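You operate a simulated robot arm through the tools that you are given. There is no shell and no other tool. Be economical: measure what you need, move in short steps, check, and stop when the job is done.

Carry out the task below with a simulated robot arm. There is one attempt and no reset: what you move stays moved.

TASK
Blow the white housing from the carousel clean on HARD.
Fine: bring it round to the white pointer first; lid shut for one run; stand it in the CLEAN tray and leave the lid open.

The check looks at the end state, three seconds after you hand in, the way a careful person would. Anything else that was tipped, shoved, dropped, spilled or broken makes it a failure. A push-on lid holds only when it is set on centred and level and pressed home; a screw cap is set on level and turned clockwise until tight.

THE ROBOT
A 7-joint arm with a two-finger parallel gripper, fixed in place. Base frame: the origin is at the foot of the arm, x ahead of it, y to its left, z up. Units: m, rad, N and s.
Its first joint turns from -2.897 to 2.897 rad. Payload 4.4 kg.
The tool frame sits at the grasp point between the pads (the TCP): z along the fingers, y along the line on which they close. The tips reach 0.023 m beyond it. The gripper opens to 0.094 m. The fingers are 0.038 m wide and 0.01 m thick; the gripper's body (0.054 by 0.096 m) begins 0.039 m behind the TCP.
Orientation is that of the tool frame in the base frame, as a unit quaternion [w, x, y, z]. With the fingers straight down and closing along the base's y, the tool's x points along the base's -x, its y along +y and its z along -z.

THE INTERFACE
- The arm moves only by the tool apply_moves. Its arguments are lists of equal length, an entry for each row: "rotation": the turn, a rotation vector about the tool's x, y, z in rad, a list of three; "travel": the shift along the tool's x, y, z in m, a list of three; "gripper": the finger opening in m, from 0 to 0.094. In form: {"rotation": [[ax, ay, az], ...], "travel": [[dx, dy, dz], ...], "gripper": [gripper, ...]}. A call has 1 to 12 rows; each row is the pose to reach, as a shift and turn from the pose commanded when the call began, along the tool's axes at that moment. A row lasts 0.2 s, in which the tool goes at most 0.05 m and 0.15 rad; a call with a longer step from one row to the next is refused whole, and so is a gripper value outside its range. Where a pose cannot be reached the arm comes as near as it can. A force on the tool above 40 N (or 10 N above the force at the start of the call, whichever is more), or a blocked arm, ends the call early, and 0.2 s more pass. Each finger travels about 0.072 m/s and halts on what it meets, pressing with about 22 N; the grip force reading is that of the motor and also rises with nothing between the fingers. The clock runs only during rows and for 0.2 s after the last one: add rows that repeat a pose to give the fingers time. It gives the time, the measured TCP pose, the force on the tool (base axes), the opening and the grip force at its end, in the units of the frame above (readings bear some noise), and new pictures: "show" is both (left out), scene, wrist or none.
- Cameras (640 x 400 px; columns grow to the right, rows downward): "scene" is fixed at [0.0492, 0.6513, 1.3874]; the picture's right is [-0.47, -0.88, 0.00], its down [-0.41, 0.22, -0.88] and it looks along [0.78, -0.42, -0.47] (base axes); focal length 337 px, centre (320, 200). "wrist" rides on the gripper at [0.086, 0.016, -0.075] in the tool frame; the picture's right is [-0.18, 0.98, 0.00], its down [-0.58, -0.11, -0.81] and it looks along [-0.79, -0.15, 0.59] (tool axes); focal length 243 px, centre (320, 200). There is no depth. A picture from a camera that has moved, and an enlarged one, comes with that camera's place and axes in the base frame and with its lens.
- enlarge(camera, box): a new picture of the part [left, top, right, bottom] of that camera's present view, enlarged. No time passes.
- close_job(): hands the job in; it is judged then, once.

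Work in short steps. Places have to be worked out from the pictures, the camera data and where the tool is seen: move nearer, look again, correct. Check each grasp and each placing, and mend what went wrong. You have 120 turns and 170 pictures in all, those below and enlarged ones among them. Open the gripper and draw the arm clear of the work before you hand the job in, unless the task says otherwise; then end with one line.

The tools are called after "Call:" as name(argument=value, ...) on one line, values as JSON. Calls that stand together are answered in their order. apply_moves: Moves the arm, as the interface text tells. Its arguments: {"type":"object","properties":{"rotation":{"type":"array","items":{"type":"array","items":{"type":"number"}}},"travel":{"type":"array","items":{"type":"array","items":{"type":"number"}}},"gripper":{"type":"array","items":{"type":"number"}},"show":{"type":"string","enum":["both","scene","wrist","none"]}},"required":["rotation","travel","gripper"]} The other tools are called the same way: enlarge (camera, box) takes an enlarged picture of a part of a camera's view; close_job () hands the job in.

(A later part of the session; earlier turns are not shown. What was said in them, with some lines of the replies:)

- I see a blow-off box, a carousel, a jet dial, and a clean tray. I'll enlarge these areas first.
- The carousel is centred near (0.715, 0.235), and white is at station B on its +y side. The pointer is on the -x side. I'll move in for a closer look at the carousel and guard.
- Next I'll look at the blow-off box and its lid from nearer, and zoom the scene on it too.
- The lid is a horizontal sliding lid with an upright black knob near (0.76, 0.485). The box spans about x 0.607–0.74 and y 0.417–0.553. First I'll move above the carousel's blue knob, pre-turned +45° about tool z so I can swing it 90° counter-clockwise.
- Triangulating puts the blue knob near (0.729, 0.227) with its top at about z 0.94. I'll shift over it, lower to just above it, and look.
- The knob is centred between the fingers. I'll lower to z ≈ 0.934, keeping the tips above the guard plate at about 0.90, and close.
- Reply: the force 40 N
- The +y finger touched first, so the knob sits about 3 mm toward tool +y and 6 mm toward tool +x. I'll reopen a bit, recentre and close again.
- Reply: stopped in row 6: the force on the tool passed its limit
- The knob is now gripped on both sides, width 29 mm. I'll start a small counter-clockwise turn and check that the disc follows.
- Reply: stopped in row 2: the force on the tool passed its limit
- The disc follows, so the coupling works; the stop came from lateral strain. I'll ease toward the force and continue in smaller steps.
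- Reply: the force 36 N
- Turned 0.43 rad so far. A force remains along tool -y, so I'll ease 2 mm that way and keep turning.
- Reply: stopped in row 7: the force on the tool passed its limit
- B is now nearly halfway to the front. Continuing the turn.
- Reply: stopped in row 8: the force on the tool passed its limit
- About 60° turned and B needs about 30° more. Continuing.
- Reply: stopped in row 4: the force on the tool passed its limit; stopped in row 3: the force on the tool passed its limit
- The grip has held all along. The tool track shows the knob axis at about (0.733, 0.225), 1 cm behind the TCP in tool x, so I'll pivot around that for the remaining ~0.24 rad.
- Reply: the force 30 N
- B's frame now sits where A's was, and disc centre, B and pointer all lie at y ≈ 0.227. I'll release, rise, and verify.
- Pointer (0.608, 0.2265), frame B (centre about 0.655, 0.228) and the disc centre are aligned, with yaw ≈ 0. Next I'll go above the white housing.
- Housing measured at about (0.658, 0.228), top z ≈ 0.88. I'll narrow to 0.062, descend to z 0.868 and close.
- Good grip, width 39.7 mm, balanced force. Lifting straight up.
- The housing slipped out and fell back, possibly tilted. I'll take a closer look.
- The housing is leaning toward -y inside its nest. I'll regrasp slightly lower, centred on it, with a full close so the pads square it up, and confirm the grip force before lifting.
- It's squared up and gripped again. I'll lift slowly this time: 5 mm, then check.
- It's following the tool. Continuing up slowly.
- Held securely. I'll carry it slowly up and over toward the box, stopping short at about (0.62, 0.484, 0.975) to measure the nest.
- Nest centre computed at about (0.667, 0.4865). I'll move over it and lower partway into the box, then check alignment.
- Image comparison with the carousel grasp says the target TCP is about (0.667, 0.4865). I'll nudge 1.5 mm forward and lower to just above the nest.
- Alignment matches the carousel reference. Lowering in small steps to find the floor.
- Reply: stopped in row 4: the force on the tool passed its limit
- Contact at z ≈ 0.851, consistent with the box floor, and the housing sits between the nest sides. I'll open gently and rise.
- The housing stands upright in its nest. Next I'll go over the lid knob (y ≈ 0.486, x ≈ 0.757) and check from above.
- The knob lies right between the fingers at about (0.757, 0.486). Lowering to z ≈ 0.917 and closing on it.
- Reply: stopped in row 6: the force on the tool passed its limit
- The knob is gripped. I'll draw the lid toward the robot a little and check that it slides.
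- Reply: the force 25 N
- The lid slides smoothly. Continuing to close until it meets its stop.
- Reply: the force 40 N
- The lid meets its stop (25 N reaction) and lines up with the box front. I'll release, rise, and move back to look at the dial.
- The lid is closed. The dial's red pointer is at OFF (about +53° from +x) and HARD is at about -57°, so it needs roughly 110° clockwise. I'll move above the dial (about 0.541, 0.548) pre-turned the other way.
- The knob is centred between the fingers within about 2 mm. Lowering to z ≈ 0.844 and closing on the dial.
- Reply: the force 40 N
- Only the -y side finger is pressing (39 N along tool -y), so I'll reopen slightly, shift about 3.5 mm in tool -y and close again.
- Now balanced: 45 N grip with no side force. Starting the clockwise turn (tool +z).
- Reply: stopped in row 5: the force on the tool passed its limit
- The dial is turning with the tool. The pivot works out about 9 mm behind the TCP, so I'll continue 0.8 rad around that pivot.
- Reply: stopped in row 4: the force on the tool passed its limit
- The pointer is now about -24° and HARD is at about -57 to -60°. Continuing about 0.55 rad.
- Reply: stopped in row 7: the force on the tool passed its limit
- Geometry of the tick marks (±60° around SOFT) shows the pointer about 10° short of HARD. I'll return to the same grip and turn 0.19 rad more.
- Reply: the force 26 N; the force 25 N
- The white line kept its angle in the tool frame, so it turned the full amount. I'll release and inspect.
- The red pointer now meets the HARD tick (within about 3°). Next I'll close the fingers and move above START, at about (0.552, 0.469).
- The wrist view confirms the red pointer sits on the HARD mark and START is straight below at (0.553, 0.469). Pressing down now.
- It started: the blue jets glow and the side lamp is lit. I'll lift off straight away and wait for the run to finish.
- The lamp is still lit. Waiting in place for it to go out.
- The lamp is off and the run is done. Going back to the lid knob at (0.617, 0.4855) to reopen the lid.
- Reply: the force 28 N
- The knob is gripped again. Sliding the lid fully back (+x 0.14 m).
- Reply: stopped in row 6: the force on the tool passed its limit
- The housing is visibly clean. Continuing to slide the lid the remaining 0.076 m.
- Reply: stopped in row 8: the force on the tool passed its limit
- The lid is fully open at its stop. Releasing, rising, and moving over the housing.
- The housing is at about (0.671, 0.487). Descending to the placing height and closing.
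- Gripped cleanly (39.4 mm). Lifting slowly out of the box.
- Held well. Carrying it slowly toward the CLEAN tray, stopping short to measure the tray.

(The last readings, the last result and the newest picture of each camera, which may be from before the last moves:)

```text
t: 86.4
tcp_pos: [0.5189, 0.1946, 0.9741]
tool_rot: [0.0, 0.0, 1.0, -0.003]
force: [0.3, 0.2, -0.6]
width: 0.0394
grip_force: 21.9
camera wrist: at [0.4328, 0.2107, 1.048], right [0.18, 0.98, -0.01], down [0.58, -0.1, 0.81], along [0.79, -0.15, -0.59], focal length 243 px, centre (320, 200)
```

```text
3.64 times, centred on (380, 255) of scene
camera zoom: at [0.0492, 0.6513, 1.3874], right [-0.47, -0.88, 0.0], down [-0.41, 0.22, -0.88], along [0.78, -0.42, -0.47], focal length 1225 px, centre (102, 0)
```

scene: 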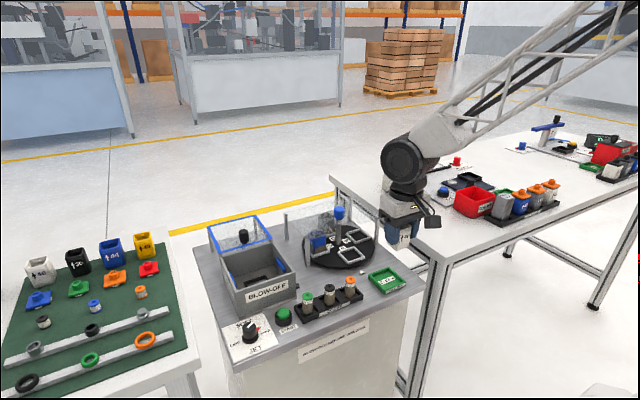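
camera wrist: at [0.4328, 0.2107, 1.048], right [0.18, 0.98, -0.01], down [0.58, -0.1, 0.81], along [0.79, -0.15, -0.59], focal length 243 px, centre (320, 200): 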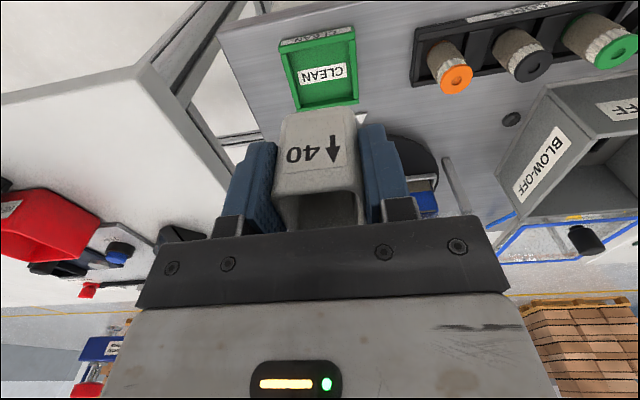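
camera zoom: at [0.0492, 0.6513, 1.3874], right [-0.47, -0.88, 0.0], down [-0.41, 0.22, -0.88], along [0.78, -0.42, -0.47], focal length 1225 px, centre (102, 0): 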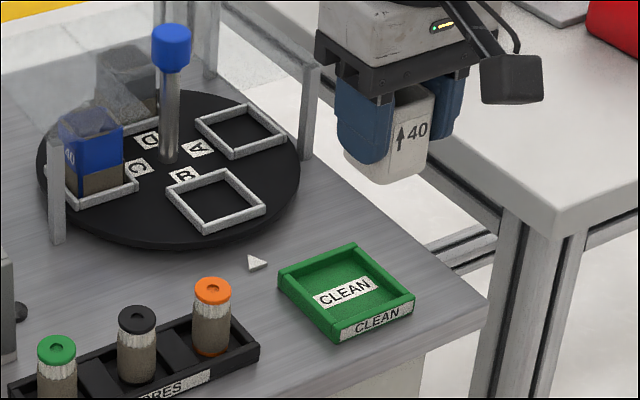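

Tray centre is about (0.548, 0.190), aligned with the axes. I'll move over it, lower to just above the rim, and check.

Call:
apply_moves(rotation=[[0, 0, 0], [0, 0, 0], [0, 0, 0], [0, 0, 0], [0, 0, 0], [0, 0, 0], [0, 0, 0], [0, 0, 0], [0, 0, 0]], travel=[[-0.01, -0.002, 0], [-0.022, -0.004, 0], [-0.029, -0.0045, 0], [-0.029, -0.0045, 0.015], [-0.029, -0.0045, 0.035], [-0.029, -0.0045, 0.055], [-0.029, -0.0045, 0.075], [-0.029, -0.0045, 0.092], [-0.029, -0.0045, 0.1]], gripper=[0, 0, 0, 0, 0, 0, 0, 0, 0])

Call:
enlarge(camera="wrist", box=[220, 30, 440, 190])

Call:
enlarge(camera="scene", box=[340, 230, 430, 310])

```text
t: 88.4
tcp_pos: [0.5486, 0.1887, 0.8715]
tool_rot: [-0.001, 0.0, 1.0, -0.003]
force: [-0.2, -0.1, -0.4]
width: 0.0398
grip_force: 22.4
camera wrist: at [0.4613, 0.2046, 0.9477], right [0.18, 0.98, 0.0], down [0.58, -0.11, 0.81], along [0.79, -0.15, -0.59], focal length 243 px, centre (320, 200)
```

scene: 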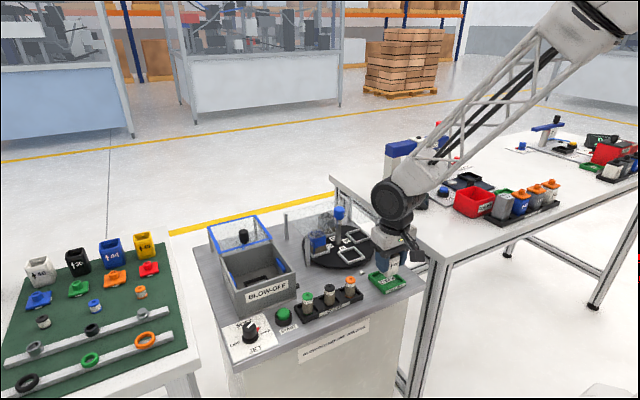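
wrist: 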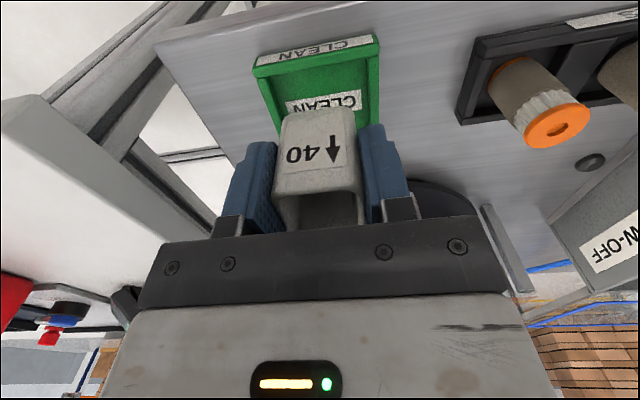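

```text
2.50 times, centred on (330, 110) of wrist
camera zoom: at [0.4613, 0.2046, 0.9477], right [0.18, 0.98, 0.0], down [0.58, -0.11, 0.81], along [0.79, -0.15, -0.59], focal length 606 px, centre (295, 425)
```

zoom: 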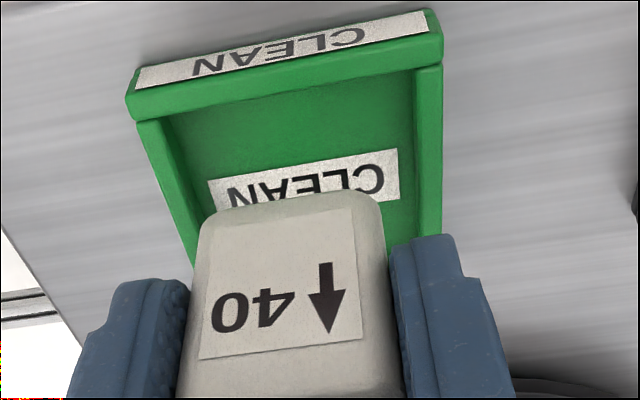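

```text
5.00 times, centred on (385, 270) of scene
camera zoom: at [0.0492, 0.6513, 1.3874], right [-0.47, -0.88, 0.0], down [-0.41, 0.22, -0.88], along [0.78, -0.42, -0.47], focal length 1685 px, centre (-5, -150)
```

zoom: 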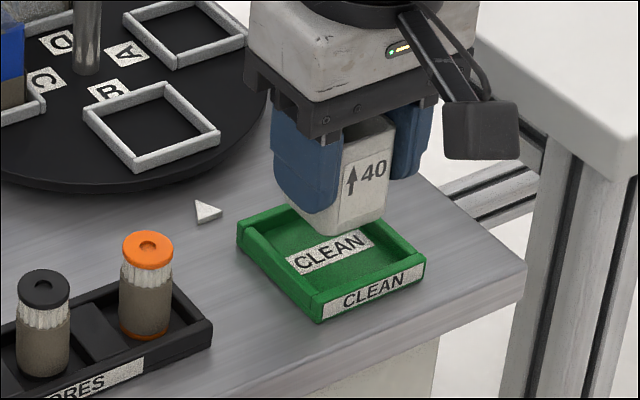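

Well centred: the tray spans about x 0.516–0.580 and y 0.159–0.223. Lowering slowly until contact.

Call:
apply_moves(rotation=[[0, 0, 0], [0, 0, 0], [0, 0, 0], [0, 0, 0], [0, 0, 0], [0, 0, 0], [0, 0, 0], [0, 0, 0], [0, 0, 0], [0, 0, 0], [0, 0, 0]], travel=[[0, 0.0015, 0.005], [0, 0.0015, 0.01], [0, 0.0015, 0.014], [0, 0.0015, 0.017], [0, 0.0015, 0.019], [0, 0.0015, 0.0205], [0, 0.0015, 0.022], [0, 0.0015, 0.0235], [0, 0.0015, 0.025], [0, 0.0015, 0.0265], [0, 0.0015, 0.028]], gripper=[0, 0, 0, 0, 0, 0, 0, 0, 0, 0, 0])

Call:
enlarge(camera="scene", box=[340, 230, 430, 310])

```text
t: 90.8
tcp_pos: [0.5477, 0.1918, 0.8448]
tool_rot: [0.0, 0.0, 1.0, -0.002]
force: [3.2, -4.7, 19.8]
width: 0.0399
grip_force: 22.4
camera wrist: at [0.4618, 0.2068, 0.9204], right [0.18, 0.98, 0.0], down [0.58, -0.11, 0.81], along [0.79, -0.15, -0.59], focal length 243 px, centre (320, 200)
```

scene: 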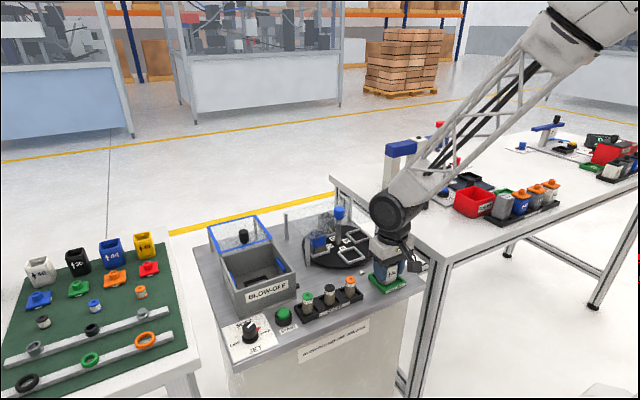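
wrist: 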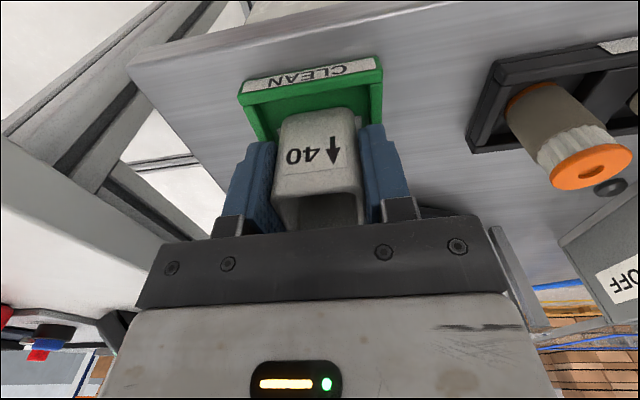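

```text
5.00 times, centred on (385, 270) of scene
camera zoom: at [0.0492, 0.6513, 1.3874], right [-0.47, -0.88, 0.0], down [-0.41, 0.22, -0.88], along [0.78, -0.42, -0.47], focal length 1685 px, centre (-5, -150)
```

zoom: 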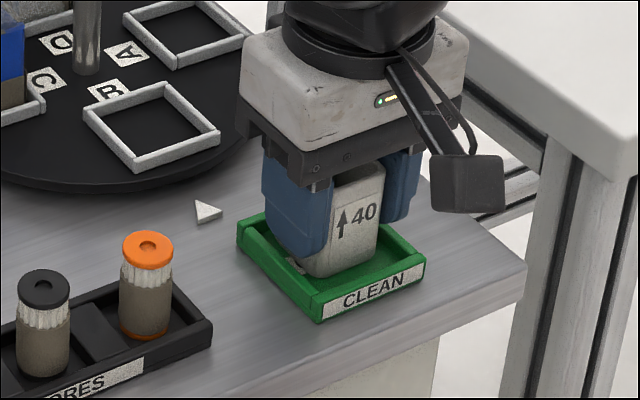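

It's on the tray floor with light pressure. I'll relieve 1 mm, open only a little so the fingers don't touch the rim, and rise.

Call:
apply_moves(rotation=[[0, 0, 0], [0, 0, 0], [0, 0, 0], [0, 0, 0], [0, 0, 0], [0, 0, 0], [0, 0, 0]], travel=[[0, 0, -0.001], [0, 0, -0.001], [0, 0, -0.001], [0, 0, -0.008], [0, 0, -0.03], [0, 0, -0.07], [0, 0, -0.115]], gripper=[0, 0.046, 0.048, 0.05, 0.055, 0.06, 0.06])

Call:
enlarge(camera="scene", box=[340, 230, 430, 310])

```text
t: 92.4
tcp_pos: [0.5438, 0.1929, 0.9595]
tool_rot: [-0.001, -0.001, 1.0, -0.002]
force: [0.5, 0.0, 0.0]
width: 0.06
grip_force: 0.1
camera wrist: at [0.4583, 0.2094, 1.035], right [0.18, 0.98, -0.01], down [0.58, -0.1, 0.81], along [0.79, -0.15, -0.59], focal length 243 px, centre (320, 200)
```

scene: 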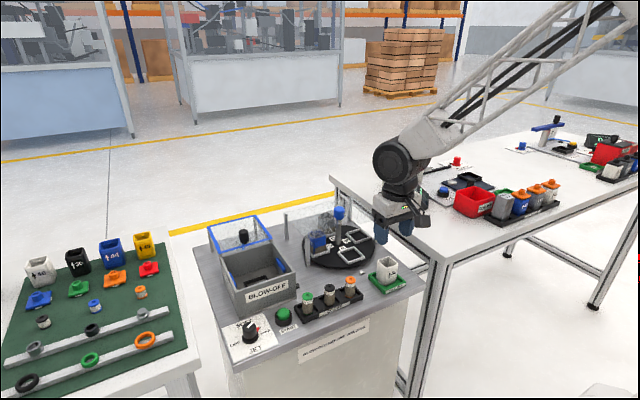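
wrist: 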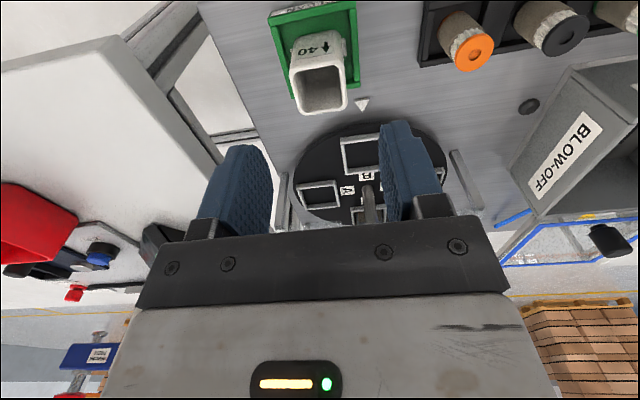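

```text
5.00 times, centred on (385, 270) of scene
camera zoom: at [0.0492, 0.6513, 1.3874], right [-0.47, -0.88, 0.0], down [-0.41, 0.22, -0.88], along [0.78, -0.42, -0.47], focal length 1685 px, centre (-5, -150)
```

zoom: 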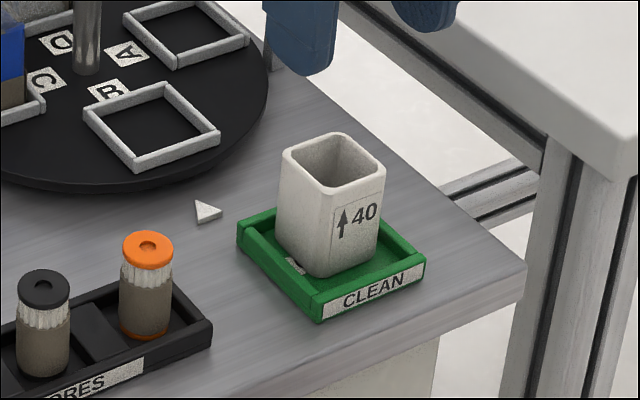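

The clean housing stands upright in the CLEAN tray and the lid is open. Drawing the arm clear and doing a final check.

Call:
apply_moves(rotation=[[0, 0, 0], [0, 0, 0], [0, 0, 0], [0, 0, 0], [0, 0, 0]], travel=[[0, 0, -0.04], [0, 0, -0.085], [0.03, 0, -0.12], [0.07, 0, -0.15], [0.1, 0, -0.18]], gripper=[0.06, 0.06, 0.08, 0.09, 0.09])

Call:
enlarge(camera="scene", box=[190, 195, 440, 370])

```text
t: 93.6
tcp_pos: [0.4474, 0.1924, 1.14]
tool_rot: [-0.002, 0.0, 1.0, -0.002]
force: [0.4, 0.5, 1.3]
width: 0.0898
grip_force: 0.0
camera wrist: at [0.3599, 0.2081, 1.2154], right [0.18, 0.98, -0.01], down [0.58, -0.1, 0.8], along [0.79, -0.15, -0.59], focal length 243 px, centre (320, 200)
```

scene: 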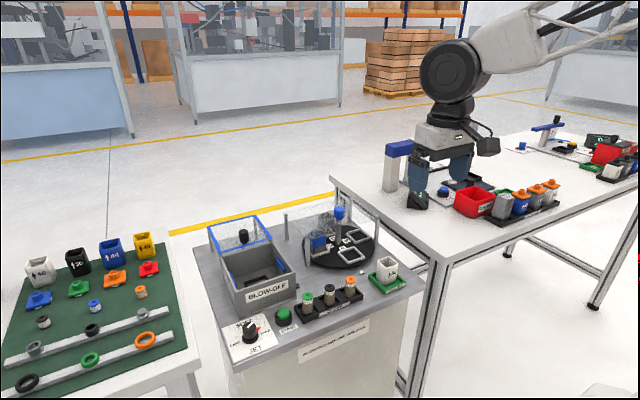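
wrist: 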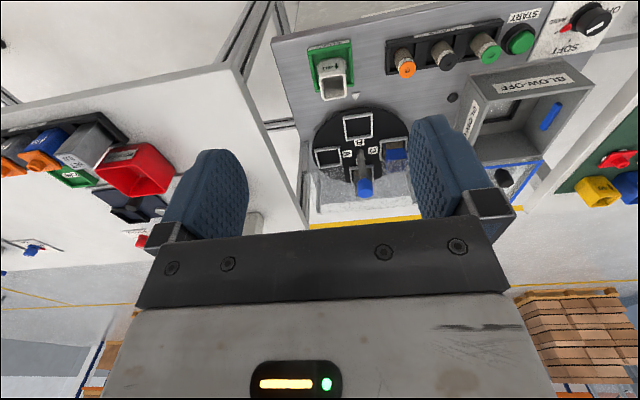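

```text
2.29 times, centred on (315, 282) of scene
camera zoom: at [0.0492, 0.6513, 1.3874], right [-0.47, -0.88, 0.0], down [-0.41, 0.22, -0.88], along [0.78, -0.42, -0.47], focal length 770 px, centre (331, 11)
```

zoom: 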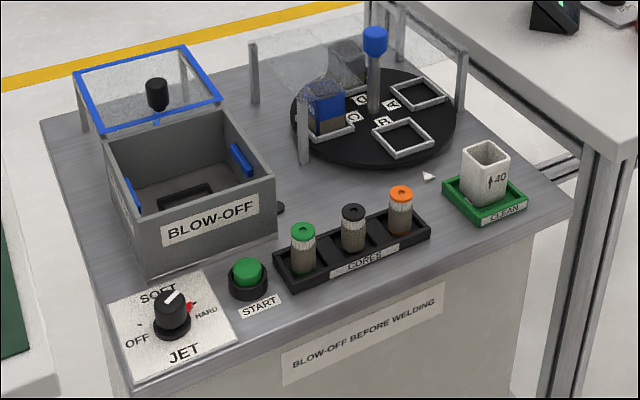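

The final picture shows the lid open, the housing clean and upright in the CLEAN tray, nothing else disturbed and the arm clear. Handing in.

Call:
close_job()

```text
The job is handed in.
```

The white housing was brought round to the pointer and blown clean in one run on HARD with the lid shut. It now stands upright in the CLEAN tray with the lid open; on the first lift it slipped and tilted in its carousel nest, and I regripped it.
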